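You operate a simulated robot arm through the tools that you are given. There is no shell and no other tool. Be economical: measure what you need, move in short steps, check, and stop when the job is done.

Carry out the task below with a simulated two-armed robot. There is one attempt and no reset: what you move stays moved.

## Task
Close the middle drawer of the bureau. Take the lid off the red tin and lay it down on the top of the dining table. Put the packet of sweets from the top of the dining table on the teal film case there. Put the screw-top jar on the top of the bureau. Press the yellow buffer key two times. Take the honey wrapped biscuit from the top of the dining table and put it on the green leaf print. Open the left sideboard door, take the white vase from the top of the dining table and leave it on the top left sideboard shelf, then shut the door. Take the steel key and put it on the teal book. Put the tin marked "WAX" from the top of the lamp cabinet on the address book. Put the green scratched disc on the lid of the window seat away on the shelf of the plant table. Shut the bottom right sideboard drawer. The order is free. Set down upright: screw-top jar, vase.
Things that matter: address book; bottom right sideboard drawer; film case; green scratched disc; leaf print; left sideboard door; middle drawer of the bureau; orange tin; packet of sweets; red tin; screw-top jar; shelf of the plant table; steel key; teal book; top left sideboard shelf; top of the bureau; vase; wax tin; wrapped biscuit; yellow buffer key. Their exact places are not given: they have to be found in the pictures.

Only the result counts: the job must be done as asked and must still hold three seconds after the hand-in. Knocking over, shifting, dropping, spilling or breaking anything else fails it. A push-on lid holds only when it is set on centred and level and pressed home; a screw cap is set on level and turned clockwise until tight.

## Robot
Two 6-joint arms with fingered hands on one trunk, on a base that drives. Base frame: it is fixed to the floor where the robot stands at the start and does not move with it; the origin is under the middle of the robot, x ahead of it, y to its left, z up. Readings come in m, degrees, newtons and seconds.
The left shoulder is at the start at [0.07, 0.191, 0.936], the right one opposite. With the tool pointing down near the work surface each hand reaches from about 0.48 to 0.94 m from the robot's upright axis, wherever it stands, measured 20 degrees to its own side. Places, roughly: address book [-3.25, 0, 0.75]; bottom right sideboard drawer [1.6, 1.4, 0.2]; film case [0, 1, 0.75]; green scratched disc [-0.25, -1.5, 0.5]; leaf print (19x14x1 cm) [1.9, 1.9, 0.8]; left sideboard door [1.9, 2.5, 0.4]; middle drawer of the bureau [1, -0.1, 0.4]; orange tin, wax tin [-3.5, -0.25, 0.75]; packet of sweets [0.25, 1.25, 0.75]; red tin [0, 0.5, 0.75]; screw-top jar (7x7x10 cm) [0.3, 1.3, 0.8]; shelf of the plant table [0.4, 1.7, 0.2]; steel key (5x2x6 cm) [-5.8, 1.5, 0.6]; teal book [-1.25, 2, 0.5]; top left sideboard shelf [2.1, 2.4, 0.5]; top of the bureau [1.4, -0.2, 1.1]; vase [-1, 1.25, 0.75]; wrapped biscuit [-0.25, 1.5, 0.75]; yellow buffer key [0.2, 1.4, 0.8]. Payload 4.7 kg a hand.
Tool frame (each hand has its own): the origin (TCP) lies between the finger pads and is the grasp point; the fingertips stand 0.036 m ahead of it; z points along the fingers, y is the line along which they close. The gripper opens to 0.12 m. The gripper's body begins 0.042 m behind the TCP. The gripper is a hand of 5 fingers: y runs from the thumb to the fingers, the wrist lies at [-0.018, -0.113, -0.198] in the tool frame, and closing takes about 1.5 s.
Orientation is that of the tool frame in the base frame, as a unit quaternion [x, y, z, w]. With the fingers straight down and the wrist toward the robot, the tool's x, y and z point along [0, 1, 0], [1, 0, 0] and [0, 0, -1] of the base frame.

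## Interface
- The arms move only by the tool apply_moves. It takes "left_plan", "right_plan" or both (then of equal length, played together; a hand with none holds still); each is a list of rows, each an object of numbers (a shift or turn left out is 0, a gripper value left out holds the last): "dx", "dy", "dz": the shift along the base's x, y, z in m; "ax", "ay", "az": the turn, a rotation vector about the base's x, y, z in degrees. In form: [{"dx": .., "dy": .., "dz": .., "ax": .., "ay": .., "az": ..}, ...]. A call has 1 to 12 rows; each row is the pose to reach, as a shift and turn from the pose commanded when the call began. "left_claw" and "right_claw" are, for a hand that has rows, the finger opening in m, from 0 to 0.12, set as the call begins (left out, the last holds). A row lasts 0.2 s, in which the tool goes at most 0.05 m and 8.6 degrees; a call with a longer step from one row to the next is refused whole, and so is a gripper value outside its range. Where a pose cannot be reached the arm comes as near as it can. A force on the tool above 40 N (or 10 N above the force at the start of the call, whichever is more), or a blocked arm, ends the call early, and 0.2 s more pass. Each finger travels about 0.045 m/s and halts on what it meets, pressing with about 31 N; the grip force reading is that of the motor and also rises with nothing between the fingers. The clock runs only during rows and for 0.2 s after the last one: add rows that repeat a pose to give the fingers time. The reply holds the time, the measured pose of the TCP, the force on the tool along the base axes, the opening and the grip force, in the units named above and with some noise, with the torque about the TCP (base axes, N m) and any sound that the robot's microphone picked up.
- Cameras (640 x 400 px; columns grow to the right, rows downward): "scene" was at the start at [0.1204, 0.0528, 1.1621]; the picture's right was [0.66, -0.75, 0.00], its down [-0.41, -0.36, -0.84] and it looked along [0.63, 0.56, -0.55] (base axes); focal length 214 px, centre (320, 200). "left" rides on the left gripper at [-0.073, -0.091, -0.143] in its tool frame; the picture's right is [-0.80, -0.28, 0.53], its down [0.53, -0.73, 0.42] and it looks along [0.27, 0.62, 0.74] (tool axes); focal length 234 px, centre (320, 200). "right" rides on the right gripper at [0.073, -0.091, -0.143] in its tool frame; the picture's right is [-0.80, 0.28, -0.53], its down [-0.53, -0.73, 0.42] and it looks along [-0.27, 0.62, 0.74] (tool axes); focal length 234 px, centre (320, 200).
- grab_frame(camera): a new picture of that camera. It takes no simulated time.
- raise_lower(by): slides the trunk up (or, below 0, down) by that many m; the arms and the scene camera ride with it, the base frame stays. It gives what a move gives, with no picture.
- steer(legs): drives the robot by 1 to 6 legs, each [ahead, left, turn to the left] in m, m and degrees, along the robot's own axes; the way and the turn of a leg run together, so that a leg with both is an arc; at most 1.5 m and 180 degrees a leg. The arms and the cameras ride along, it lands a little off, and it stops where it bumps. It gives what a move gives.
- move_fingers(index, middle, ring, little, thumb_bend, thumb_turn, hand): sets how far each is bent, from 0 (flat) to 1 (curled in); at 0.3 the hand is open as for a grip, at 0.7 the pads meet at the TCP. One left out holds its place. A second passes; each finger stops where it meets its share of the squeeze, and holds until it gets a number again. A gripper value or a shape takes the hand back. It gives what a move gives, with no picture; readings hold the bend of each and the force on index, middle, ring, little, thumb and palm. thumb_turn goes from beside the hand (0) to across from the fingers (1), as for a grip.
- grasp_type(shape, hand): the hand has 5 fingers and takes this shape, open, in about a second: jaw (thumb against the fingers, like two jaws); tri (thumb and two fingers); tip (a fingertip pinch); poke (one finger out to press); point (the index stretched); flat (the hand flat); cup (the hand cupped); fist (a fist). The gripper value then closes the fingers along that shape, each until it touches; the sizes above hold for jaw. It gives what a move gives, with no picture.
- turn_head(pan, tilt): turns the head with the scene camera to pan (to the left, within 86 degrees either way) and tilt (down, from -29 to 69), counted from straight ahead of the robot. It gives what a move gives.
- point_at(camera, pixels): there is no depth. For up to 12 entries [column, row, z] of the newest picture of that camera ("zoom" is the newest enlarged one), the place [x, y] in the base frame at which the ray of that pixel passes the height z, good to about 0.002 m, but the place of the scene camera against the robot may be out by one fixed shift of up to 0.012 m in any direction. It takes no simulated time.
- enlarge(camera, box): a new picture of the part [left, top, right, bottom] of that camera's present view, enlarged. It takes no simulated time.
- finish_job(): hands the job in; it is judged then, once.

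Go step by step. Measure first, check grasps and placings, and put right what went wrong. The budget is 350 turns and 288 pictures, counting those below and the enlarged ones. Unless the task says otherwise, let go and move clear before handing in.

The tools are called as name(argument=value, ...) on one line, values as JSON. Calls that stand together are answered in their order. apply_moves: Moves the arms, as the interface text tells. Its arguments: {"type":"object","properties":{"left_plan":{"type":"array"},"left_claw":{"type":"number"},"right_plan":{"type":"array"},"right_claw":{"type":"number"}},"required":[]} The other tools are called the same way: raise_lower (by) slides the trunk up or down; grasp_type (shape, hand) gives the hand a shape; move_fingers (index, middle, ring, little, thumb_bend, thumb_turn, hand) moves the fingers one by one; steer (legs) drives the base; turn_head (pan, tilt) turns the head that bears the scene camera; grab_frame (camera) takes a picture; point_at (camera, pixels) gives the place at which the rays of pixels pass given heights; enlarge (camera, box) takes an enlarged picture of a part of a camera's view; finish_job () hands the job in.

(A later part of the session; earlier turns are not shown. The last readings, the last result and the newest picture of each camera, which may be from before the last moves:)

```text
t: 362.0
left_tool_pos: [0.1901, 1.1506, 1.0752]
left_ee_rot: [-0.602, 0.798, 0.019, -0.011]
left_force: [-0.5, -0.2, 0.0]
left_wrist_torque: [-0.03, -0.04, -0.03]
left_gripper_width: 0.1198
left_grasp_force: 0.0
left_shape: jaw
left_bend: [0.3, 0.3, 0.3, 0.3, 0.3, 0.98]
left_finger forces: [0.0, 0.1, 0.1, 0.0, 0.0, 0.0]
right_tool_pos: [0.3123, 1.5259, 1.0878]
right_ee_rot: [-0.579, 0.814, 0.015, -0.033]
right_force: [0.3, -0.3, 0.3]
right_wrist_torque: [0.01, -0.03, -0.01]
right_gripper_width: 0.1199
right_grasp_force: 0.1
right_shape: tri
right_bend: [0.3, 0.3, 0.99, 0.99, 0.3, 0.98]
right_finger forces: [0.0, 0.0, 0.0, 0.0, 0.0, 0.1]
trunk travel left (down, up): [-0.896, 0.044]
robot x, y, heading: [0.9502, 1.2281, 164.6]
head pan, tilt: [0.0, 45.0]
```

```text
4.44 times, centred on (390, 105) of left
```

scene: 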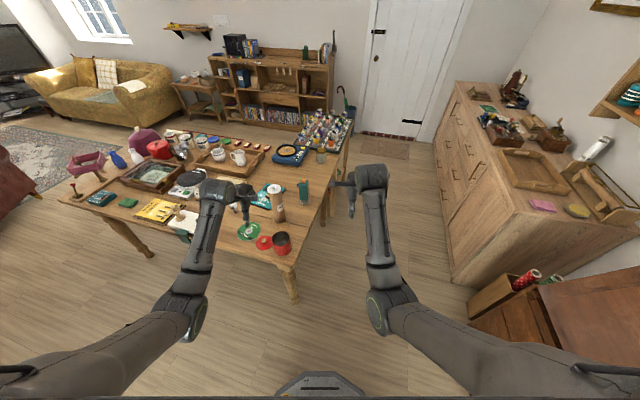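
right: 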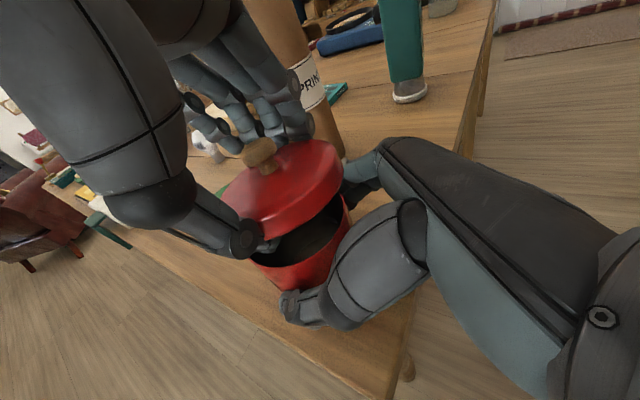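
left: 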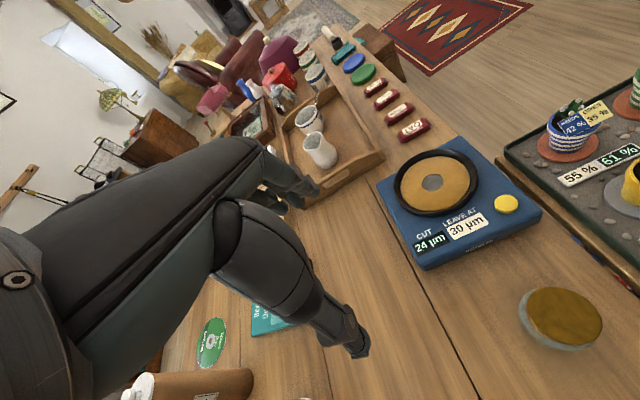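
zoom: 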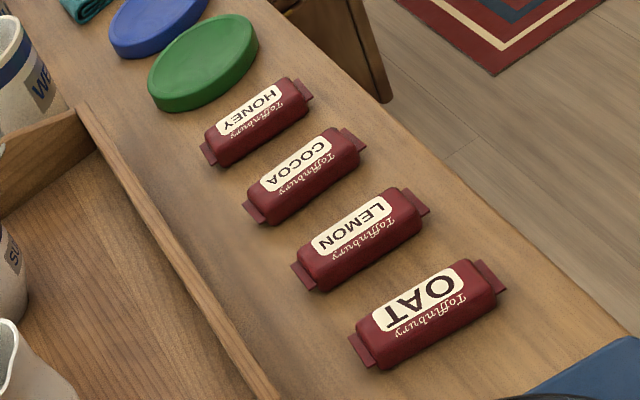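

Jar at (0.317,1.270). Positioning the left hand above it by the base.

steer(legs=[[-0.091, -0.1485, 0]])

apply_moves(left_plan=[{"dz": -0.045}, {"dz": -0.09}, {"dz": -0.13}])

grab_frame(camera="left")

```text
t: 363.5
left_tool_pos: [0.3165, 1.2658, 1.0751]
left_ee_rot: [-0.602, 0.798, 0.019, -0.011]
left_force: [-1.1, -0.7, -0.1]
left_wrist_torque: [0.01, 0.01, 0.0]
left_gripper_width: 0.1201
left_grasp_force: 0.1
left_shape: jaw
left_bend: [0.3, 0.3, 0.3, 0.3, 0.3, 0.98]
left_finger forces: [0.1, 0.0, 0.1, 0.0, 0.0, 0.1]
right_tool_pos: [0.4379, 1.6411, 1.0875]
right_ee_rot: [-0.58, 0.814, 0.015, -0.033]
right_force: [-0.9, 0.2, -0.2]
right_wrist_torque: [-0.02, -0.02, 0.04]
right_gripper_width: 0.1199
right_grasp_force: 0.1
right_shape: tri
right_bend: [0.3, 0.3, 0.99, 0.99, 0.3, 0.98]
right_finger forces: [0.0, 0.1, 0.0, 0.0, 0.0, 0.0]
trunk travel left (down, up): [-0.896, 0.044]
robot x, y, heading: [1.0754, 1.3457, 164.5]
head pan, tilt: [0.0, 45.0]
```

```text
t: 364.3
left_tool_pos: [0.317, 1.2694, 0.9461]
left_ee_rot: [-0.603, 0.798, 0.018, -0.012]
left_force: [0.0, 0.5, 0.4]
left_wrist_torque: [-0.01, -0.03, -0.03]
left_gripper_width: 0.1199
left_grasp_force: 0.0
left_shape: jaw
left_bend: [0.3, 0.3, 0.3, 0.3, 0.3, 0.98]
left_finger forces: [0.1, 0.1, 0.0, 0.0, 0.0, 0.0]
right_tool_pos: [0.44, 1.6425, 1.0883]
right_ee_rot: [-0.58, 0.814, 0.015, -0.034]
right_force: [-0.1, 0.1, 0.1]
right_wrist_torque: [0.0, 0.02, 0.01]
right_gripper_width: 0.1199
right_grasp_force: 0.1
right_shape: tri
right_bend: [0.3, 0.3, 0.99, 0.99, 0.3, 0.98]
right_finger forces: [0.0, 0.0, 0.0, 0.1, 0.0, 0.0]
trunk travel left (down, up): [-0.896, 0.044]
robot x, y, heading: [1.0753, 1.348, 164.2]
head pan, tilt: [0.0, 45.0]
```

```text
115 pictures are left
```

left: 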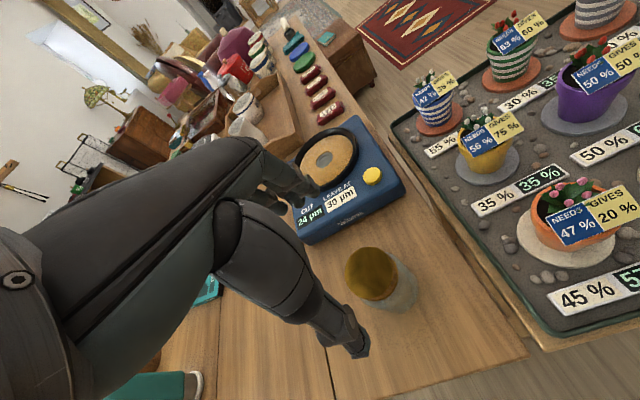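

point_at(camera="left", pixels=[[371, 273, 0.842], [371, 273, 0.835]])

```text
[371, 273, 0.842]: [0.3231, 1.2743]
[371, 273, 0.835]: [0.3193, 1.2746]
```

Aligned within half a centimetre. Descending and gripping the jar.

apply_moves(left_plan=[{"dx": 0.003, "dy": 0.004, "dz": -0.04}, {"dx": 0.003, "dy": 0.004, "dz": -0.08}, {"dx": 0.003, "dy": 0.004, "dz": -0.11}, {"dx": 0.003, "dy": 0.004, "dz": -0.125}, {"dx": 0.003, "dy": 0.004, "dz": -0.132}])

apply_moves(left_claw=0, left_plan=[{}, {}, {}, {}, {}, {}, {}, {"dz": 0.02}, {"dz": 0.05}, {"dz": 0.09}, {"dz": 0.13}])

grab_frame(camera="left")

```text
t: 365.5
left_tool_pos: [0.3217, 1.2708, 0.8133]
left_ee_rot: [-0.603, 0.797, 0.018, -0.012]
left_force: [0.0, 0.1, 0.7]
left_wrist_torque: [-0.01, 0.0, -0.02]
left_gripper_width: 0.1199
left_grasp_force: 0.1
left_shape: jaw
left_bend: [0.3, 0.3, 0.3, 0.3, 0.3, 0.98]
left_finger forces: [0.0, 0.0, 0.0, 0.1, 0.0, 0.0]
right_tool_pos: [0.4406, 1.6426, 1.0875]
right_ee_rot: [-0.581, 0.813, 0.014, -0.034]
right_force: [-0.2, -0.3, 0.2]
right_wrist_torque: [0.0, -0.01, 0.0]
right_gripper_width: 0.1199
right_grasp_force: 0.1
right_shape: tri
right_bend: [0.3, 0.3, 0.99, 0.99, 0.3, 0.98]
right_finger forces: [0.0, 0.1, 0.1, 0.0, 0.1, 0.0]
trunk travel left (down, up): [-0.896, 0.044]
robot x, y, heading: [1.0789, 1.3416, 164.5]
head pan, tilt: [0.0, 45.0]
```

```text
t: 367.9
left_tool_pos: [0.3211, 1.2705, 0.9423]
left_ee_rot: [-0.603, 0.797, 0.018, -0.012]
left_force: [-0.4, 0.1, -1.6]
left_wrist_torque: [0.0, 0.01, 0.01]
left_gripper_width: 0.0588
left_grasp_force: 31.1
left_shape: jaw
left_bend: [0.74, 0.45, 0.47, 0.44, 0.71, 1.0]
left_finger forces: [17.4, 9.2, 0.1, 0.0, 26.4, 0.0]
right_tool_pos: [0.4396, 1.6432, 1.088]
right_ee_rot: [-0.581, 0.813, 0.015, -0.034]
right_force: [-0.9, -0.5, 0.4]
right_wrist_torque: [-0.02, 0.0, -0.01]
right_gripper_width: 0.1199
right_grasp_force: 0.0
right_shape: tri
right_bend: [0.3, 0.3, 0.99, 0.99, 0.3, 0.98]
right_finger forces: [0.0, 0.1, 0.1, 0.0, 0.0, 0.0]
trunk travel left (down, up): [-0.896, 0.044]
robot x, y, heading: [1.0763, 1.342, 164.8]
head pan, tilt: [0.0, 45.0]
```

```text
114 pictures are left
```

left: 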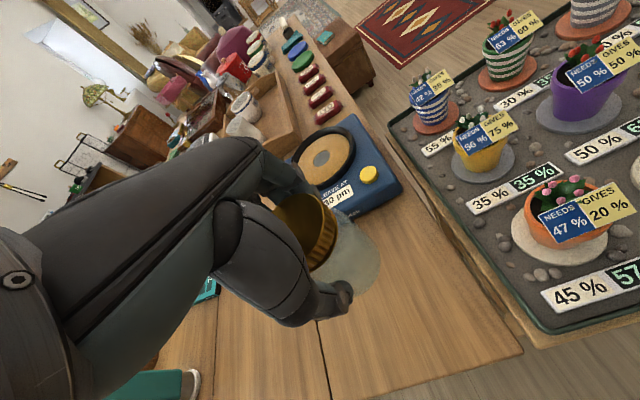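

Jar held (bottom 7 cm below the tool point). I'll raise it and drive south to the bureau.

raise_lower(by=0.04)

apply_moves(left_plan=[{"dz": 0.04}, {"dz": 0.08}, {"dz": 0.12}, {"dz": 0.16}])

steer(legs=[[0.13, 0, 0], [0, 0, 88.5], [1.35, 0, 0], [0, -0.1, 60]])

turn_head(pan=15, tilt=20)

grab_frame(camera="scene")

```text
t: 368.7
left_tool_pos: [0.3207, 1.2713, 0.9821]
left_ee_rot: [-0.603, 0.798, 0.018, -0.01]
left_force: [0.3, -0.4, -2.0]
left_wrist_torque: [-0.03, 0.02, -0.03]
left_gripper_width: 0.059
left_grasp_force: 31.1
left_shape: jaw
left_bend: [0.74, 0.45, 0.47, 0.44, 0.71, 1.0]
left_finger forces: [17.3, 9.3, 0.0, 0.0, 26.4, 0.1]
right_tool_pos: [0.4398, 1.6428, 1.1272]
right_ee_rot: [-0.581, 0.813, 0.015, -0.034]
right_force: [-0.6, 0.2, 0.1]
right_wrist_torque: [0.0, -0.03, 0.02]
right_gripper_width: 0.12
right_grasp_force: 0.0
right_shape: tri
right_bend: [0.3, 0.3, 0.99, 0.99, 0.3, 0.98]
right_finger forces: [0.1, 0.1, 0.1, 0.0, 0.0, 0.0]
trunk travel left (down, up): [-0.936, 0.004]
robot x, y, heading: [1.0785, 1.3422, 164.4]
head pan, tilt: [0.0, 45.0]
```

```text
t: 369.7
left_tool_pos: [0.3221, 1.2726, 1.1442]
left_ee_rot: [-0.603, 0.798, 0.018, -0.011]
left_force: [0.5, 0.5, -1.7]
left_wrist_torque: [0.03, -0.02, -0.01]
left_gripper_width: 0.0589
left_grasp_force: 30.7
left_shape: jaw
left_bend: [0.74, 0.45, 0.47, 0.44, 0.71, 1.0]
left_finger forces: [17.4, 9.2, 0.0, 0.0, 26.4, 0.0]
right_tool_pos: [0.44, 1.6436, 1.1278]
right_ee_rot: [-0.581, 0.813, 0.015, -0.034]
right_force: [-0.7, -0.3, 0.1]
right_wrist_torque: [0.05, 0.01, 0.0]
right_gripper_width: 0.1198
right_grasp_force: 0.1
right_shape: tri
right_bend: [0.3, 0.3, 0.99, 0.99, 0.3, 0.98]
right_finger forces: [0.1, 0.1, 0.0, 0.0, 0.0, 0.0]
trunk travel left (down, up): [-0.936, 0.004]
robot x, y, heading: [1.0769, 1.3409, 164.6]
head pan, tilt: [0.0, 45.0]
```

```text
t: 383.9
left_tool_pos: [1.2078, -0.2457, 1.1442]
left_ee_rot: [0.921, 0.388, 0.007, 0.021]
left_force: [-0.9, 1.2, -0.3]
left_wrist_torque: [-0.03, 0.0, -0.04]
left_gripper_width: 0.0582
left_grasp_force: 31.0
left_shape: jaw
left_bend: [0.74, 0.45, 0.47, 0.44, 0.72, 1.0]
left_finger forces: [17.1, 9.3, 0.0, 0.0, 26.2, 0.0]
right_tool_pos: [0.9269, -0.5138, 1.1283]
right_ee_rot: [0.932, 0.362, 0.03, 0.022]
right_force: [-0.3, -0.5, -0.5]
right_wrist_torque: [0.02, 0.02, 0.01]
right_gripper_width: 0.12
right_grasp_force: 0.0
right_shape: tri
right_bend: [0.3, 0.3, 0.99, 0.99, 0.3, 0.98]
right_finger forces: [0.1, 0.0, 0.0, 0.1, 0.0, 0.0]
trunk travel left (down, up): [-0.936, 0.004]
robot x, y, heading: [0.5053, 0.0548, -43.9]
head pan, tilt: [0.0, 45.0]
```

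```text
t: 384.8
left_tool_pos: [1.2085, -0.2459, 1.143]
left_ee_rot: [0.921, 0.389, 0.007, 0.02]
left_force: [-1.1, 0.0, -0.2]
left_wrist_torque: [-0.07, -0.02, 0.0]
left_gripper_width: 0.0583
left_grasp_force: 31.1
left_shape: jaw
left_bend: [0.74, 0.45, 0.47, 0.44, 0.72, 1.0]
left_finger forces: [17.1, 9.2, 0.0, 0.0, 26.2, 0.1]
right_tool_pos: [0.9274, -0.5139, 1.1288]
right_ee_rot: [0.931, 0.362, 0.029, 0.022]
right_force: [-0.3, -0.4, -0.7]
right_wrist_torque: [-0.01, 0.0, -0.05]
right_gripper_width: 0.12
right_grasp_force: 0.2
right_shape: tri
right_bend: [0.3, 0.3, 0.99, 0.99, 0.3, 0.98]
right_finger forces: [0.0, 0.0, 0.1, 0.0, 0.0, 0.0]
trunk travel left (down, up): [-0.936, 0.004]
robot x, y, heading: [0.5067, 0.0504, -44.2]
head pan, tilt: [15.0, 20.0]
```

```text
113 pictures are left
```

scene: 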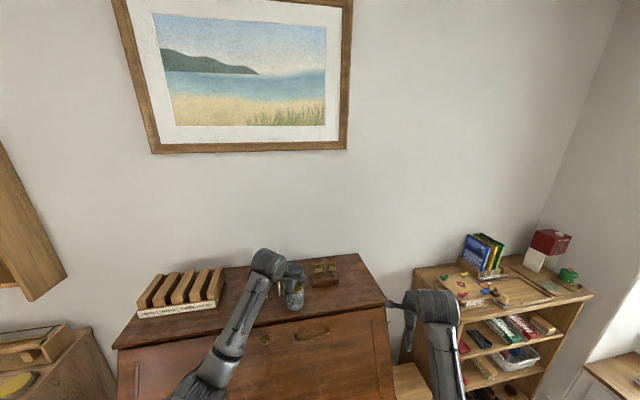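

The jar hovers near the bureau's top edge. I'll lift it 10 cm and look at the free room on the top.

apply_moves(left_plan=[{"dz": 0.04}, {"dz": 0.08}, {"dz": 0.12}])

turn_head(pan=15, tilt=35)

grab_frame(camera="scene")

grab_frame(camera="left")

```text
t: 385.6
left_tool_pos: [1.2094, -0.2465, 1.265]
left_ee_rot: [0.922, 0.387, 0.007, 0.019]
left_force: [-0.2, -0.5, -2.2]
left_wrist_torque: [0.02, 0.01, -0.01]
left_gripper_width: 0.0584
left_grasp_force: 31.0
left_shape: jaw
left_bend: [0.74, 0.45, 0.47, 0.44, 0.72, 1.0]
left_finger forces: [17.1, 9.3, 0.1, 0.1, 25.9, 0.0]
right_tool_pos: [0.9276, -0.5154, 1.129]
right_ee_rot: [0.932, 0.362, 0.029, 0.022]
right_force: [0.3, 0.1, -0.4]
right_wrist_torque: [0.01, -0.01, -0.02]
right_gripper_width: 0.1197
right_grasp_force: 0.0
right_shape: tri
right_bend: [0.3, 0.3, 0.99, 0.99, 0.3, 0.98]
right_finger forces: [0.0, 0.1, 0.1, 0.1, 0.0, 0.0]
trunk travel left (down, up): [-0.936, 0.004]
robot x, y, heading: [0.5081, 0.0517, -44.1]
head pan, tilt: [15.0, 20.0]
```

```text
t: 386.3
left_tool_pos: [1.2101, -0.2466, 1.2664]
left_ee_rot: [0.921, 0.388, 0.006, 0.02]
left_force: [0.0, 1.3, -2.6]
left_wrist_torque: [0.0, 0.0, 0.01]
left_gripper_width: 0.0583
left_grasp_force: 31.2
left_shape: jaw
left_bend: [0.74, 0.45, 0.47, 0.44, 0.72, 1.0]
left_finger forces: [17.2, 9.2, 0.0, 0.0, 25.8, 0.1]
right_tool_pos: [0.9279, -0.5139, 1.1271]
right_ee_rot: [0.931, 0.362, 0.029, 0.022]
right_force: [-1.0, 0.3, -0.4]
right_wrist_torque: [0.0, 0.03, -0.01]
right_gripper_width: 0.12
right_grasp_force: 0.0
right_shape: tri
right_bend: [0.3, 0.3, 0.99, 0.99, 0.3, 0.98]
right_finger forces: [0.0, 0.1, 0.0, 0.1, 0.1, 0.1]
trunk travel left (down, up): [-0.936, 0.004]
robot x, y, heading: [0.5099, 0.0537, -43.9]
head pan, tilt: [15.0, 35.0]
```

```text
112 pictures are left
```

scene: 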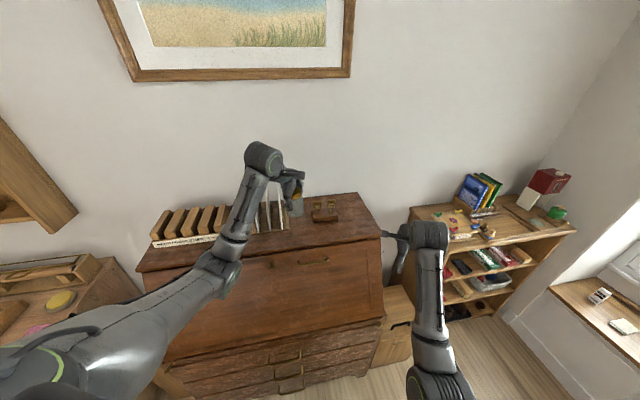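

```text
111 pictures are left
```

left: 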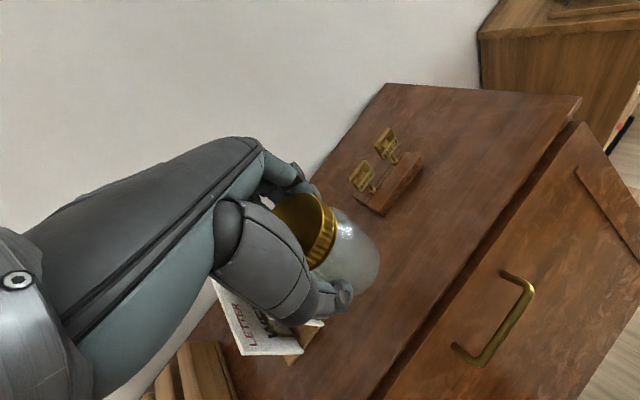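

point_at(camera="left", pixels=[[578, 110, 1.0], [578, 110, 1.05], [578, 110, 1.1], [480, 150, 1.05], [480, 150, 1.08], [395, 205, 1.05], [387, 83, 1.05]])

point_at(camera="scene", pixels=[[384, 232, 1.0], [384, 232, 1.05], [384, 232, 1.1], [358, 193, 1.05], [137, 270, 1.05]])

```text
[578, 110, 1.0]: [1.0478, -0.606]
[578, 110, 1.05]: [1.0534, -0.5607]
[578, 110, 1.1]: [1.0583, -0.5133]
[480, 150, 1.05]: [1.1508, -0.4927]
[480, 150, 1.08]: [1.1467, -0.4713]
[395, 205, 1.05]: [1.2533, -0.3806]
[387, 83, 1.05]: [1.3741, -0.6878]
```

```text
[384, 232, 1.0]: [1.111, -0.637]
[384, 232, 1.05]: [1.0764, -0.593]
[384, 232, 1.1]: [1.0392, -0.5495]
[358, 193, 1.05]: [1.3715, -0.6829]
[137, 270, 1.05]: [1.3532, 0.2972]
```

Bureau top is at z≈1.065; a free spot lies right of the brass stand, about (1.198,-0.492). I'll raise the right hand and drive there.

apply_moves(right_plan=[{"dz": 0.04}, {"dz": 0.08}, {"dz": 0.12}])

steer(legs=[[0.0, -0.185, 0], [0.162, 0, 0]])

grab_frame(camera="left")

```text
t: 387.1
left_tool_pos: [1.2103, -0.2453, 1.2673]
left_ee_rot: [0.921, 0.388, 0.007, 0.02]
left_force: [-0.4, 0.2, -1.6]
left_wrist_torque: [0.0, -0.03, -0.01]
left_gripper_width: 0.0582
left_grasp_force: 30.9
left_shape: jaw
left_bend: [0.74, 0.45, 0.47, 0.44, 0.72, 1.0]
left_finger forces: [17.0, 9.2, 0.1, 0.0, 26.0, 0.1]
right_tool_pos: [0.9283, -0.5121, 1.2484]
right_ee_rot: [0.932, 0.362, 0.03, 0.022]
right_force: [-0.2, -1.0, 0.2]
right_wrist_torque: [-0.01, 0.01, 0.02]
right_gripper_width: 0.1198
right_grasp_force: 0.0
right_shape: tri
right_bend: [0.3, 0.3, 0.99, 0.99, 0.3, 0.98]
right_finger forces: [0.1, 0.1, 0.1, 0.0, 0.0, 0.0]
trunk travel left (down, up): [-0.936, 0.004]
robot x, y, heading: [0.5073, 0.0556, -44.2]
head pan, tilt: [15.0, 35.0]
```

```text
t: 389.7
left_tool_pos: [1.1948, -0.4913, 1.2673]
left_ee_rot: [0.921, 0.388, 0.008, 0.022]
left_force: [-0.6, 0.7, -1.8]
left_wrist_torque: [0.0, -0.04, 0.01]
left_gripper_width: 0.0583
left_grasp_force: 31.4
left_shape: jaw
left_bend: [0.74, 0.45, 0.47, 0.44, 0.72, 1.0]
left_finger forces: [17.1, 9.2, 0.0, 0.0, 25.9, 0.1]
right_tool_pos: [0.9114, -0.7566, 1.2495]
right_ee_rot: [0.931, 0.362, 0.029, 0.022]
right_force: [-0.1, -0.3, 0.3]
right_wrist_torque: [-0.03, -0.04, 0.0]
right_gripper_width: 0.1198
right_grasp_force: 0.1
right_shape: tri
right_bend: [0.3, 0.3, 0.99, 0.99, 0.3, 0.98]
right_finger forces: [0.0, 0.0, 0.0, 0.1, 0.0, 0.0]
trunk travel left (down, up): [-0.936, 0.004]
robot x, y, heading: [0.4945, -0.195, -44.3]
head pan, tilt: [15.0, 35.0]
```

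```text
110 pictures are left
```

left: 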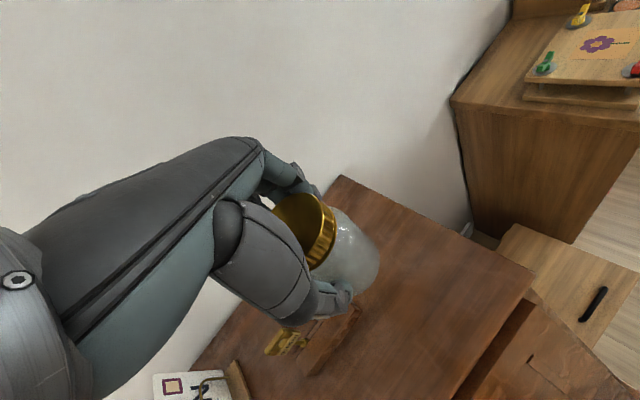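

Above the free spot. Lowering to contact.

apply_moves(left_plan=[{"dz": -0.04}, {"dz": -0.08}, {"dz": -0.105}, {"dz": -0.112}, {"dz": -0.119}, {"dz": -0.126}, {"dz": -0.133}, {"dz": -0.14}, {"dz": -0.147}, {"dz": -0.154}])

grab_frame(camera="left")

```text
t: 391.4
left_tool_pos: [1.1972, -0.4942, 1.1421]
left_ee_rot: [0.921, 0.388, 0.012, 0.031]
left_force: [-6.9, 6.6, 26.3]
left_wrist_torque: [0.35, 0.41, -0.01]
left_gripper_width: 0.06
left_grasp_force: 30.7
left_shape: jaw
left_bend: [0.74, 0.45, 0.47, 0.44, 0.72, 1.0]
left_finger forces: [15.9, 9.4, 0.1, 0.1, 33.7, 0.1]
right_tool_pos: [0.9112, -0.7573, 1.2512]
right_ee_rot: [0.931, 0.362, 0.031, 0.023]
right_force: [0.0, -0.3, -0.6]
right_wrist_torque: [0.0, 0.06, 0.02]
right_gripper_width: 0.1201
right_grasp_force: 0.1
right_shape: tri
right_bend: [0.3, 0.3, 0.99, 0.99, 0.3, 0.98]
right_finger forces: [0.0, 0.1, 0.0, 0.1, 0.0, 0.0]
trunk travel left (down, up): [-0.936, 0.004]
robot x, y, heading: [0.4927, -0.1952, -44.1]
head pan, tilt: [15.0, 35.0]
stopped in row 8 (left hand): the force on the tool passed its limit (the readings are from after the stop); the commanded pose is now the measured one
```

```text
109 pictures are left
```

left: 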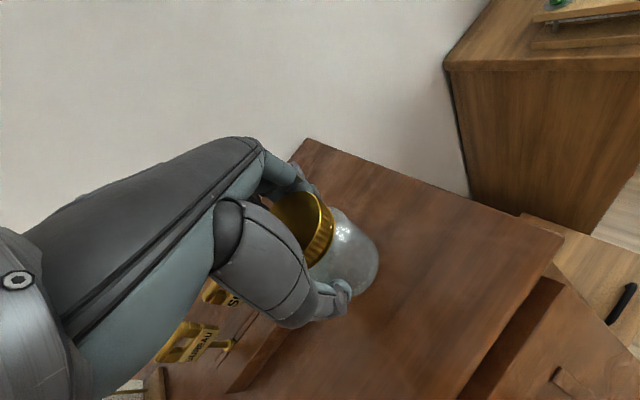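

Contact. Easing up 3 mm, opening, and rising straight.

apply_moves(left_claw=0.12, left_plan=[{"dz": 0.003}, {"dz": 0.003}, {"dz": 0.003}, {"dz": 0.003}, {"dz": 0.003}, {"dz": 0.003}, {"dz": 0.003}, {"dz": 0.04}, {"dz": 0.08}, {"dz": 0.12}, {"dz": 0.15}])

grab_frame(camera="left")

```text
t: 393.8
left_tool_pos: [1.1972, -0.4933, 1.2858]
left_ee_rot: [0.921, 0.388, 0.011, 0.028]
left_force: [0.5, 0.2, -0.4]
left_wrist_torque: [0.0, 0.0, -0.01]
left_gripper_width: 0.1196
left_grasp_force: 0.1
left_shape: jaw
left_bend: [0.3, 0.3, 0.3, 0.3, 0.3, 0.98]
left_finger forces: [0.0, 0.1, 0.0, 0.0, 0.0, 0.1]
right_tool_pos: [0.9138, -0.7583, 1.2485]
right_ee_rot: [0.931, 0.362, 0.029, 0.022]
right_force: [-0.3, -0.5, -0.6]
right_wrist_torque: [0.02, -0.02, 0.03]
right_gripper_width: 0.1199
right_grasp_force: 0.0
right_shape: tri
right_bend: [0.3, 0.3, 0.99, 0.99, 0.3, 0.98]
right_finger forces: [0.0, 0.1, 0.1, 0.1, 0.0, 0.0]
trunk travel left (down, up): [-0.936, 0.004]
robot x, y, heading: [0.4932, -0.193, -44.0]
head pan, tilt: [15.0, 35.0]
```

```text
108 pictures are left
```

left: 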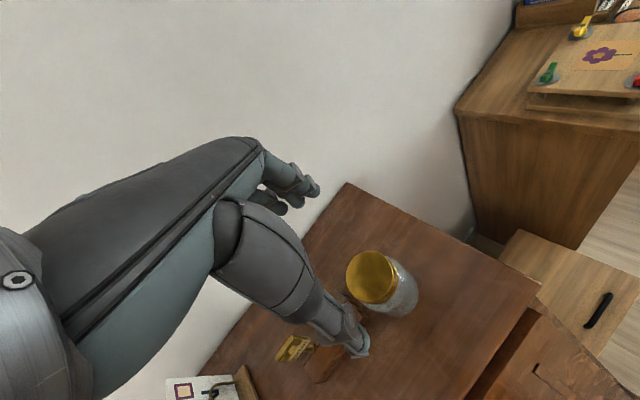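

The jar stands on the bureau. Now westward for the wax tin and the steel key: backing off, turning, and driving along the room south of the table with the arms high.

steer(legs=[[-0.4, 0, 0], [0, 0, 105], [0, 0, 102], [0, 0.42, 0], [1.4, 0, 0]])

turn_head(pan=0, tilt=30)

grab_frame(camera="scene")

```text
t: 413.8
left_tool_pos: [-2.0168, 0.0826, 1.286]
left_ee_rot: [-0.58, 0.814, 0.025, -0.017]
left_force: [1.1, -0.4, -0.1]
left_wrist_torque: [0.05, 0.01, 0.01]
left_gripper_width: 0.1197
left_grasp_force: 0.1
left_shape: jaw
left_bend: [0.3, 0.3, 0.3, 0.3, 0.3, 0.98]
left_finger forces: [0.0, 0.0, 0.0, 0.0, 0.1, 0.1]
right_tool_pos: [-1.8718, 0.4424, 1.2502]
right_ee_rot: [-0.559, 0.829, 0.015, -0.033]
right_force: [-0.8, -0.2, -0.5]
right_wrist_torque: [0.01, -0.04, -0.05]
right_gripper_width: 0.12
right_grasp_force: 0.2
right_shape: tri
right_bend: [0.3, 0.3, 0.99, 0.99, 0.3, 0.98]
right_finger forces: [0.0, 0.1, 0.0, 0.0, 0.0, 0.0]
trunk travel left (down, up): [-0.936, 0.004]
robot x, y, heading: [-1.2511, 0.1098, 161.2]
head pan, tilt: [15.0, 35.0]
```

```text
t: 414.6
left_tool_pos: [-2.0174, 0.0824, 1.2843]
left_ee_rot: [-0.58, 0.814, 0.024, -0.016]
left_force: [-0.1, -0.1, 0.1]
left_wrist_torque: [-0.01, 0.0, -0.03]
left_gripper_width: 0.1197
left_grasp_force: 0.1
left_shape: jaw
left_bend: [0.3, 0.3, 0.3, 0.3, 0.3, 0.98]
left_finger forces: [0.0, 0.0, 0.0, 0.1, 0.0, 0.1]
right_tool_pos: [-1.8735, 0.4422, 1.2486]
right_ee_rot: [-0.558, 0.829, 0.016, -0.033]
right_force: [-0.7, 0.4, -1.0]
right_wrist_torque: [-0.01, 0.0, -0.01]
right_gripper_width: 0.1199
right_grasp_force: 0.0
right_shape: tri
right_bend: [0.3, 0.3, 0.99, 0.99, 0.3, 0.98]
right_finger forces: [0.0, 0.0, 0.0, 0.0, 0.0, 0.0]
trunk travel left (down, up): [-0.936, 0.004]
robot x, y, heading: [-1.252, 0.1118, 161.3]
head pan, tilt: [0.0, 30.0]
```

```text
107 pictures are left
```

scene: 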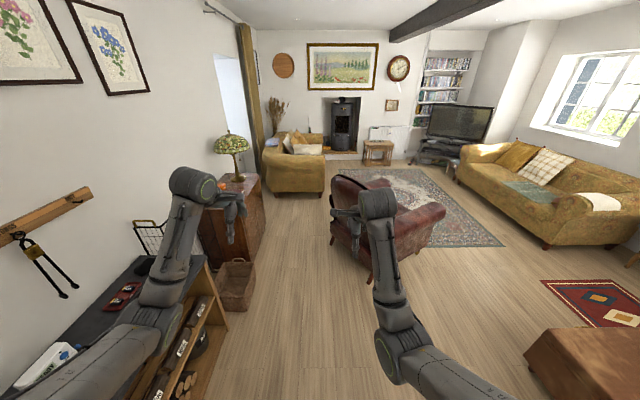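

point_at(camera="scene", pixels=[[262, 237, 0.0], [215, 268, 0.0], [223, 312, 0.0], [254, 283, 0.0], [333, 245, 0.0], [371, 283, 0.0], [321, 195, 0.0], [258, 180, 0.75], [365, 165, 0.0], [392, 165, 0.0], [378, 142, 0.6]])

```text
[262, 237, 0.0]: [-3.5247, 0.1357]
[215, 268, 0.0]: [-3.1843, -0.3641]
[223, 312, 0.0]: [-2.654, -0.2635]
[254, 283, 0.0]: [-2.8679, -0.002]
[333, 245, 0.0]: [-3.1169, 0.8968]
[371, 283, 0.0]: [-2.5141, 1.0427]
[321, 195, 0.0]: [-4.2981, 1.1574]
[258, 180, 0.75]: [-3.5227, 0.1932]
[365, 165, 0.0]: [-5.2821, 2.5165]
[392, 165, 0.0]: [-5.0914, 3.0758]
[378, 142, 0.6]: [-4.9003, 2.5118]
```

enlarge(camera="scene", box=[180, 110, 300, 300])

point_at(camera="scene", pixels=[[238, 179, 0.75], [232, 137, 1.1], [232, 137, 1.2], [225, 190, 0.75]])

```text
2.11 times, centred on (240, 205) of scene
```

zoom: 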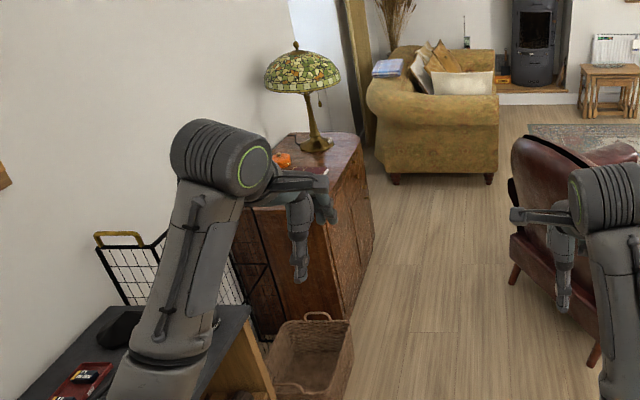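

```text
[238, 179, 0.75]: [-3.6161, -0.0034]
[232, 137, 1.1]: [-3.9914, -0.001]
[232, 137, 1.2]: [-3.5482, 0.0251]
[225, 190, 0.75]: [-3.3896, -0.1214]
```

The lamp stands at about (-3.6,0.0), top ≈1.19. I'll drive on between basket and armchair, then turn to face the cabinet.

steer(legs=[[0.0, 0.17, 1.9], [1.4, 0, 0], [0.18, 0, 0], [0, 0, 88]])

turn_head(pan=-20, tilt=50)

grab_frame(camera="scene")

grab_frame(camera="right")

```text
t: 427.4
left_tool_pos: [-2.8135, -0.358, 1.2845]
left_ee_rot: [0.983, -0.181, -0.006, 0.029]
left_force: [-0.5, 0.9, 0.4]
left_wrist_torque: [0.01, -0.02, 0.01]
left_gripper_width: 0.1198
left_grasp_force: 0.1
left_shape: jaw
left_bend: [0.3, 0.3, 0.3, 0.3, 0.3, 0.98]
left_finger forces: [0.0, 0.0, 0.0, 0.1, 0.1, 0.0]
right_tool_pos: [-3.1674, -0.2027, 1.248]
right_ee_rot: [0.977, -0.208, 0.012, 0.035]
right_force: [0.0, -0.3, -0.8]
right_wrist_torque: [-0.01, 0.0, 0.0]
right_gripper_width: 0.1199
right_grasp_force: 0.0
right_shape: tri
right_bend: [0.3, 0.3, 0.99, 0.99, 0.3, 0.98]
right_finger forces: [0.0, 0.1, 0.0, 0.0, 0.1, 0.0]
trunk travel left (down, up): [-0.936, 0.004]
robot x, y, heading: [-2.8111, 0.4068, -110.8]
head pan, tilt: [0.0, 30.0]
```

```text
t: 428.2
left_tool_pos: [-2.8124, -0.3594, 1.2848]
left_ee_rot: [0.983, -0.181, -0.006, 0.029]
left_force: [-0.1, 1.2, -0.2]
left_wrist_torque: [0.04, -0.01, -0.01]
left_gripper_width: 0.1199
left_grasp_force: 0.1
left_shape: jaw
left_bend: [0.3, 0.3, 0.3, 0.3, 0.3, 0.98]
left_finger forces: [0.0, 0.0, 0.0, 0.0, 0.0, 0.1]
right_tool_pos: [-3.1666, -0.2035, 1.2476]
right_ee_rot: [0.977, -0.21, 0.012, 0.035]
right_force: [-0.6, 0.2, 0.4]
right_wrist_torque: [-0.03, 0.03, 0.0]
right_gripper_width: 0.1198
right_grasp_force: 0.1
right_shape: tri
right_bend: [0.3, 0.3, 0.99, 0.99, 0.3, 0.98]
right_finger forces: [0.1, 0.1, 0.0, 0.1, 0.1, 0.1]
trunk travel left (down, up): [-0.936, 0.004]
robot x, y, heading: [-2.8205, 0.4019, -111.0]
head pan, tilt: [-20.0, 50.0]
```

```text
105 pictures are left
```

scene: 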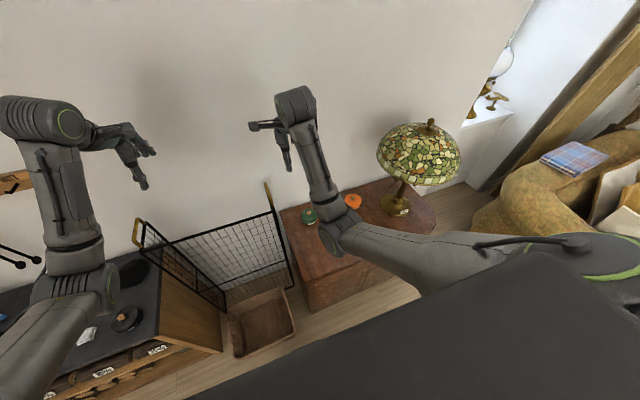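

```text
104 pictures are left
```

right: 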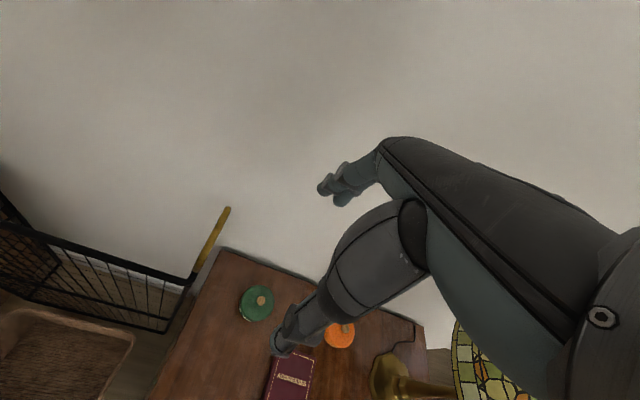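

Two tins: green at (256,303), orange at (340,335); the maroon address book at (290,375). I'll read the labels.

enlarge(camera="right", box=[200, 260, 400, 400])

enlarge(camera="scene", box=[280, 180, 380, 260])

point_at(camera="right", pixels=[[256, 303, 0.8], [256, 303, 0.77], [340, 335, 0.8], [340, 335, 0.77], [222, 248, 0.75], [290, 380, 0.76]])

point_at(camera="scene", pixels=[[308, 215, 0.8], [308, 215, 0.75], [353, 201, 0.8], [353, 201, 0.75]])

```text
2.86 times, centred on (300, 330) of right
```

zoom: 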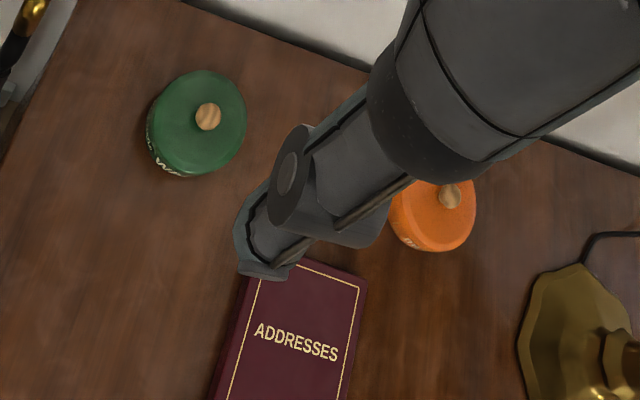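

```text
5.00 times, centred on (330, 220) of scene
```

zoom: 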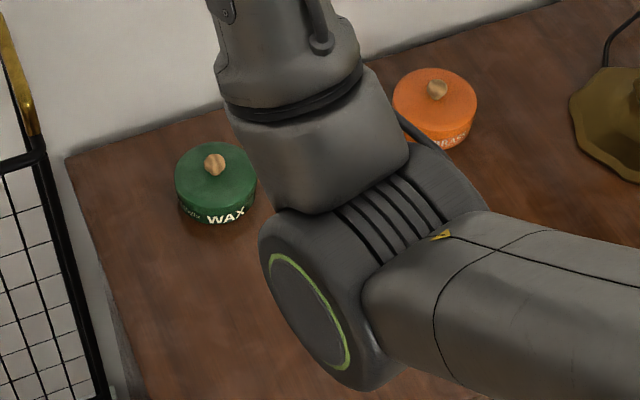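

```text
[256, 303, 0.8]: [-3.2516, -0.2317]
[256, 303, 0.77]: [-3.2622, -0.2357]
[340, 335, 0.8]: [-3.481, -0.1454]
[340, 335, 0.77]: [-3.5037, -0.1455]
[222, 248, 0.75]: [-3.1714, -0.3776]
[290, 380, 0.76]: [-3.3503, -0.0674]
```

```text
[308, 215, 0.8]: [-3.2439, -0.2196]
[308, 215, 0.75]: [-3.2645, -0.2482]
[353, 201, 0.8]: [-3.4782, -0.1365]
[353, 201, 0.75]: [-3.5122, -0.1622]
```

The green tin reads WAX (the orange one BRASS). It is at about (-3.256,-0.233). I'll take it with the right hand in jaw shape.

grasp_type(hand="right", shape="jaw")

apply_moves(right_plan=[{"dx": -0.03, "dy": -0.01, "dz": -0.03}, {"dx": -0.06, "dy": -0.02, "dz": -0.06}, {"dx": -0.089, "dy": -0.03, "dz": -0.09}, {"dx": -0.089, "dy": -0.03, "dz": -0.135}, {"dx": -0.089, "dy": -0.03, "dz": -0.18}, {"dx": -0.089, "dy": -0.03, "dz": -0.225}, {"dx": -0.089, "dy": -0.03, "dz": -0.27}, {"dx": -0.089, "dy": -0.03, "dz": -0.315}, {"dx": -0.089, "dy": -0.03, "dz": -0.35}])

grab_frame(camera="right")

```text
t: 429.1
left_tool_pos: [-2.8116, -0.3588, 1.2853]
left_ee_rot: [0.983, -0.182, -0.007, 0.029]
left_force: [0.5, 0.2, -0.1]
left_wrist_torque: [-0.01, 0.0, 0.02]
left_gripper_width: 0.1195
left_grasp_force: 0.2
left_shape: jaw
left_bend: [0.3, 0.3, 0.3, 0.3, 0.3, 0.98]
left_finger forces: [0.0, 0.0, 0.0, 0.1, 0.1, 0.1]
right_tool_pos: [-3.1661, -0.203, 1.2486]
right_ee_rot: [0.977, -0.209, 0.012, 0.034]
right_force: [-0.4, 0.0, 0.2]
right_wrist_torque: [0.04, 0.0, 0.03]
right_gripper_width: 0.12
right_grasp_force: 0.0
right_shape: jaw
right_bend: [0.3, 0.3, 0.3, 0.3, 0.3, 0.98]
right_finger forces: [0.0, 0.1, 0.0, 0.0, 0.0, 0.1]
trunk travel left (down, up): [-0.936, 0.004]
robot x, y, heading: [-2.8142, 0.4067, -111.0]
head pan, tilt: [-20.0, 50.0]
```

```text
t: 431.1
left_tool_pos: [-2.813, -0.3593, 1.2852]
left_ee_rot: [0.983, -0.181, -0.006, 0.028]
left_force: [-0.3, -1.2, -0.3]
left_wrist_torque: [0.02, 0.01, -0.01]
left_gripper_width: 0.1197
left_grasp_force: 0.1
left_shape: jaw
left_bend: [0.3, 0.3, 0.3, 0.3, 0.3, 0.98]
left_finger forces: [0.0, 0.1, 0.0, 0.0, 0.0, 0.0]
right_tool_pos: [-3.2557, -0.235, 0.896]
right_ee_rot: [0.977, -0.209, 0.012, 0.035]
right_force: [0.6, 0.0, 0.7]
right_wrist_torque: [0.01, 0.01, 0.0]
right_gripper_width: 0.1197
right_grasp_force: 0.1
right_shape: jaw
right_bend: [0.3, 0.3, 0.3, 0.3, 0.3, 0.98]
right_finger forces: [0.0, 0.0, 0.0, 0.0, 0.1, 0.0]
trunk travel left (down, up): [-0.936, 0.004]
robot x, y, heading: [-2.8183, 0.4036, -110.5]
head pan, tilt: [-20.0, 50.0]
```

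```text
101 pictures are left
```

right: 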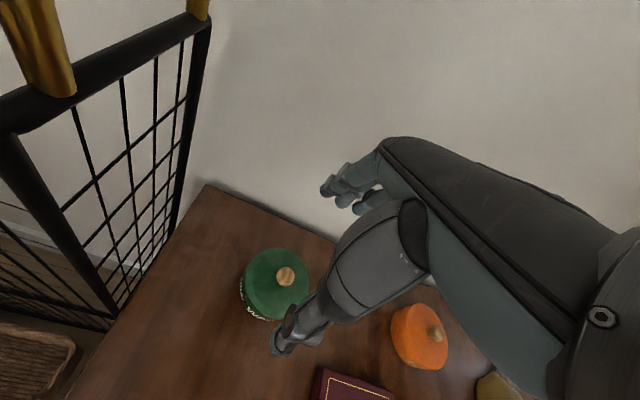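

point_at(camera="right", pixels=[[277, 282, 0.785], [277, 282, 0.775], [287, 276, 0.8], [272, 292, 0.752], [414, 340, 0.785], [350, 385, 0.77]])

```text
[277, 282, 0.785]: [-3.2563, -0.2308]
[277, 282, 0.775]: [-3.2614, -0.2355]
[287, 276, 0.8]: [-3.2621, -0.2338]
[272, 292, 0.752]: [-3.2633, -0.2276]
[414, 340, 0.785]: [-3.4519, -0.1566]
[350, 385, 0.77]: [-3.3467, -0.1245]
```

apply_moves(right_plan=[{"dx": -0.005, "dy": 0.003, "dz": -0.04}, {"dx": -0.005, "dy": 0.003, "dz": -0.075}, {"dx": -0.005, "dy": 0.003, "dz": -0.09}, {"dx": -0.005, "dy": 0.003, "dz": -0.098}, {"dx": -0.005, "dy": 0.003, "dz": -0.104}])

apply_moves(right_claw=0, right_plan=[{}, {}, {}, {}, {}, {}, {}, {"dz": 0.02}, {"dz": 0.05}, {"dz": 0.08}])

grab_frame(camera="right")

```text
t: 432.3
left_tool_pos: [-2.8123, -0.3594, 1.2846]
left_ee_rot: [0.983, -0.182, -0.007, 0.029]
left_force: [0.8, 0.8, 0.0]
left_wrist_torque: [0.03, 0.03, 0.0]
left_gripper_width: 0.1199
left_grasp_force: 0.1
left_shape: jaw
left_bend: [0.3, 0.3, 0.3, 0.3, 0.3, 0.98]
left_finger forces: [0.0, 0.0, 0.0, 0.0, 0.0, 0.0]
right_tool_pos: [-3.2614, -0.2314, 0.7949]
right_ee_rot: [0.977, -0.209, 0.011, 0.034]
right_force: [-0.4, 0.0, 0.1]
right_wrist_torque: [0.02, 0.02, -0.02]
right_gripper_width: 0.1198
right_grasp_force: 0.1
right_shape: jaw
right_bend: [0.3, 0.3, 0.3, 0.3, 0.3, 0.98]
right_finger forces: [0.0, 0.0, 0.0, 0.0, 0.0, 0.1]
trunk travel left (down, up): [-0.936, 0.004]
robot x, y, heading: [-2.8148, 0.407, -110.9]
head pan, tilt: [-20.0, 50.0]
```

```text
t: 434.5
left_tool_pos: [-2.8118, -0.3588, 1.2856]
left_ee_rot: [0.983, -0.181, -0.006, 0.029]
left_force: [-0.2, 0.0, -0.8]
left_wrist_torque: [0.0, 0.02, 0.03]
left_gripper_width: 0.1202
left_grasp_force: 0.0
left_shape: jaw
left_bend: [0.3, 0.3, 0.3, 0.3, 0.3, 0.98]
left_finger forces: [0.0, 0.0, 0.0, 0.0, 0.0, 0.2]
right_tool_pos: [-3.2607, -0.2302, 0.8735]
right_ee_rot: [0.977, -0.209, 0.012, 0.034]
right_force: [-0.1, -0.3, 0.2]
right_wrist_torque: [-0.01, -0.02, -0.02]
right_gripper_width: 0.0049
right_grasp_force: 30.8
right_shape: jaw
right_bend: [0.7, 0.59, 0.7, 0.7, 0.76, 1.0]
right_finger forces: [0.0, 0.0, 0.0, 0.0, 0.0, 0.0]
trunk travel left (down, up): [-0.936, 0.004]
robot x, y, heading: [-2.8136, 0.4059, -110.7]
head pan, tilt: [-20.0, 50.0]
heard: snap
```

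```text
100 pictures are left
```

right: 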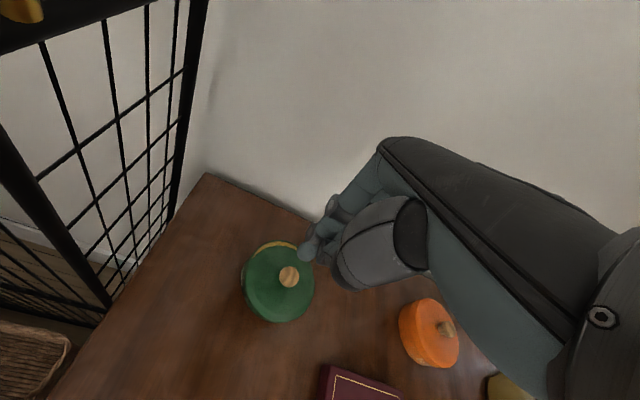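

The fingers slid over the lid and a "snap" was heard: the lid is loose, with a gold rim showing at (285,245). Let me look closely.

enlarge(camera="right", box=[220, 220, 340, 340])

point_at(camera="right", pixels=[[279, 286, 0.79], [289, 276, 0.805], [278, 245, 0.78], [268, 245, 0.78]])

```text
3.33 times, centred on (280, 280) of right
```

zoom: 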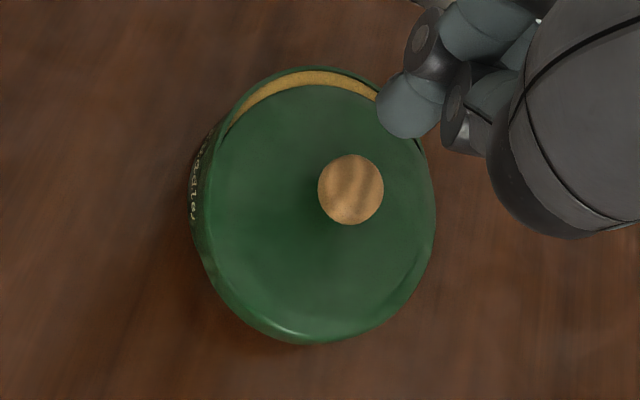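

```text
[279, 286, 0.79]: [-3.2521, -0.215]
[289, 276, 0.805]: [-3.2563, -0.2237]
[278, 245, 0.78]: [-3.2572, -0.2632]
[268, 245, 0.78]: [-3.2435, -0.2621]
```

The lid sits ~6 mm off-centre toward the robot. I'll open the hand, go down until the fingertips touch the cabinet, and squeeze rim and base into line.

apply_moves(right_claw=0.12, right_plan=[{"dz": 0.03}, {"dz": 0.03}, {"dz": 0.03}, {"dz": 0.03}, {"dz": 0.03}, {"dz": 0.03}, {"dz": 0.03}, {"dz": -0.01}, {"dz": -0.05}, {"dz": -0.075}])

apply_moves(right_plan=[{"dz": -0.004}, {"dz": -0.008}, {"dz": -0.012}, {"dz": -0.016}, {"dz": -0.02}, {"dz": -0.024}])

grab_frame(camera="right")

```text
t: 436.7
left_tool_pos: [-2.8118, -0.3604, 1.2854]
left_ee_rot: [0.983, -0.181, -0.006, 0.029]
left_force: [0.2, 0.4, 0.2]
left_wrist_torque: [-0.01, 0.04, -0.02]
left_gripper_width: 0.12
left_grasp_force: 0.0
left_shape: jaw
left_bend: [0.3, 0.3, 0.3, 0.3, 0.3, 0.98]
left_finger forces: [0.0, 0.0, 0.1, 0.0, 0.0, 0.1]
right_tool_pos: [-3.2626, -0.2304, 0.7964]
right_ee_rot: [0.977, -0.209, 0.012, 0.035]
right_force: [0.2, 0.8, -0.7]
right_wrist_torque: [0.02, -0.01, 0.04]
right_gripper_width: 0.1201
right_grasp_force: 0.1
right_shape: jaw
right_bend: [0.3, 0.3, 0.3, 0.3, 0.3, 0.98]
right_finger forces: [0.1, 0.0, 0.0, 0.0, 0.0, 0.0]
trunk travel left (down, up): [-0.936, 0.004]
robot x, y, heading: [-2.8198, 0.4065, -110.8]
head pan, tilt: [-20.0, 50.0]
```

```text
t: 438.1
left_tool_pos: [-2.8121, -0.3595, 1.286]
left_ee_rot: [0.983, -0.181, -0.007, 0.029]
left_force: [0.0, 0.3, 0.5]
left_wrist_torque: [0.03, 0.0, -0.02]
left_gripper_width: 0.1196
left_grasp_force: 0.1
left_shape: jaw
left_bend: [0.3, 0.3, 0.3, 0.3, 0.3, 0.98]
left_finger forces: [0.0, 0.0, 0.1, 0.0, 0.1, 0.0]
right_tool_pos: [-3.2617, -0.231, 0.7747]
right_ee_rot: [0.977, -0.209, 0.012, 0.034]
right_force: [0.5, -1.0, -1.3]
right_wrist_torque: [0.0, 0.0, 0.01]
right_gripper_width: 0.1198
right_grasp_force: 0.0
right_shape: jaw
right_bend: [0.3, 0.3, 0.3, 0.3, 0.3, 0.98]
right_finger forces: [0.0, 0.1, 0.0, 0.0, 0.0, 0.1]
trunk travel left (down, up): [-0.936, 0.004]
robot x, y, heading: [-2.815, 0.4067, -110.7]
head pan, tilt: [-20.0, 50.0]
```

```text
98 pictures are left
```

right: 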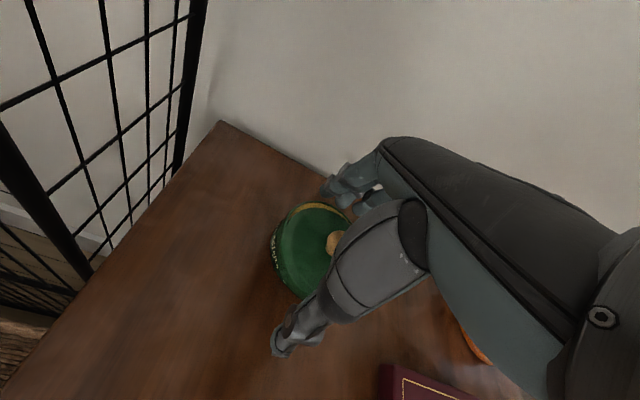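

Still no contact at 0.775; that's deep enough. Closing on the tin.

apply_moves(right_claw=0, right_plan=[{}, {}, {}, {}, {}, {}, {}])

enlarge(camera="right", box=[240, 160, 420, 320])

```text
t: 439.7
left_tool_pos: [-2.8125, -0.3584, 1.2843]
left_ee_rot: [0.983, -0.181, -0.007, 0.029]
left_force: [-0.1, 0.4, 0.2]
left_wrist_torque: [-0.02, 0.0, 0.01]
left_gripper_width: 0.1197
left_grasp_force: 0.0
left_shape: jaw
left_bend: [0.3, 0.3, 0.3, 0.3, 0.3, 0.98]
left_finger forces: [0.1, 0.0, 0.0, 0.1, 0.0, 0.0]
right_tool_pos: [-3.2613, -0.2283, 0.7757]
right_ee_rot: [0.977, -0.209, 0.012, 0.035]
right_force: [0.2, -0.3, -0.8]
right_wrist_torque: [0.01, 0.03, 0.01]
right_gripper_width: 0.0759
right_grasp_force: 30.8
right_shape: jaw
right_bend: [0.26, 0.34, 0.34, 0.35, 0.72, 1.0]
right_finger forces: [15.0, 7.9, 3.8, 0.0, 27.3, 0.0]
trunk travel left (down, up): [-0.936, 0.004]
robot x, y, heading: [-2.8161, 0.407, -110.9]
head pan, tilt: [-20.0, 50.0]
```

```text
2.50 times, centred on (330, 240) of right
```

zoom: 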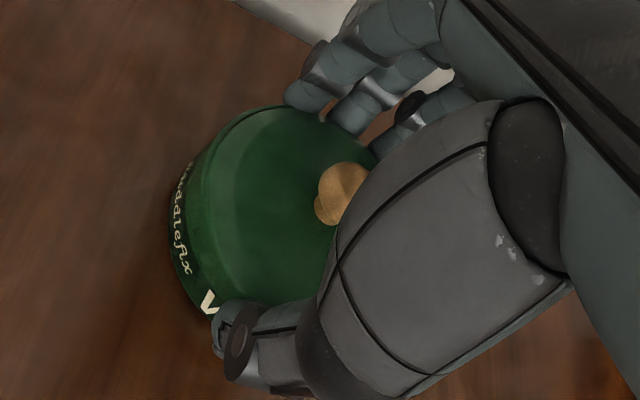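

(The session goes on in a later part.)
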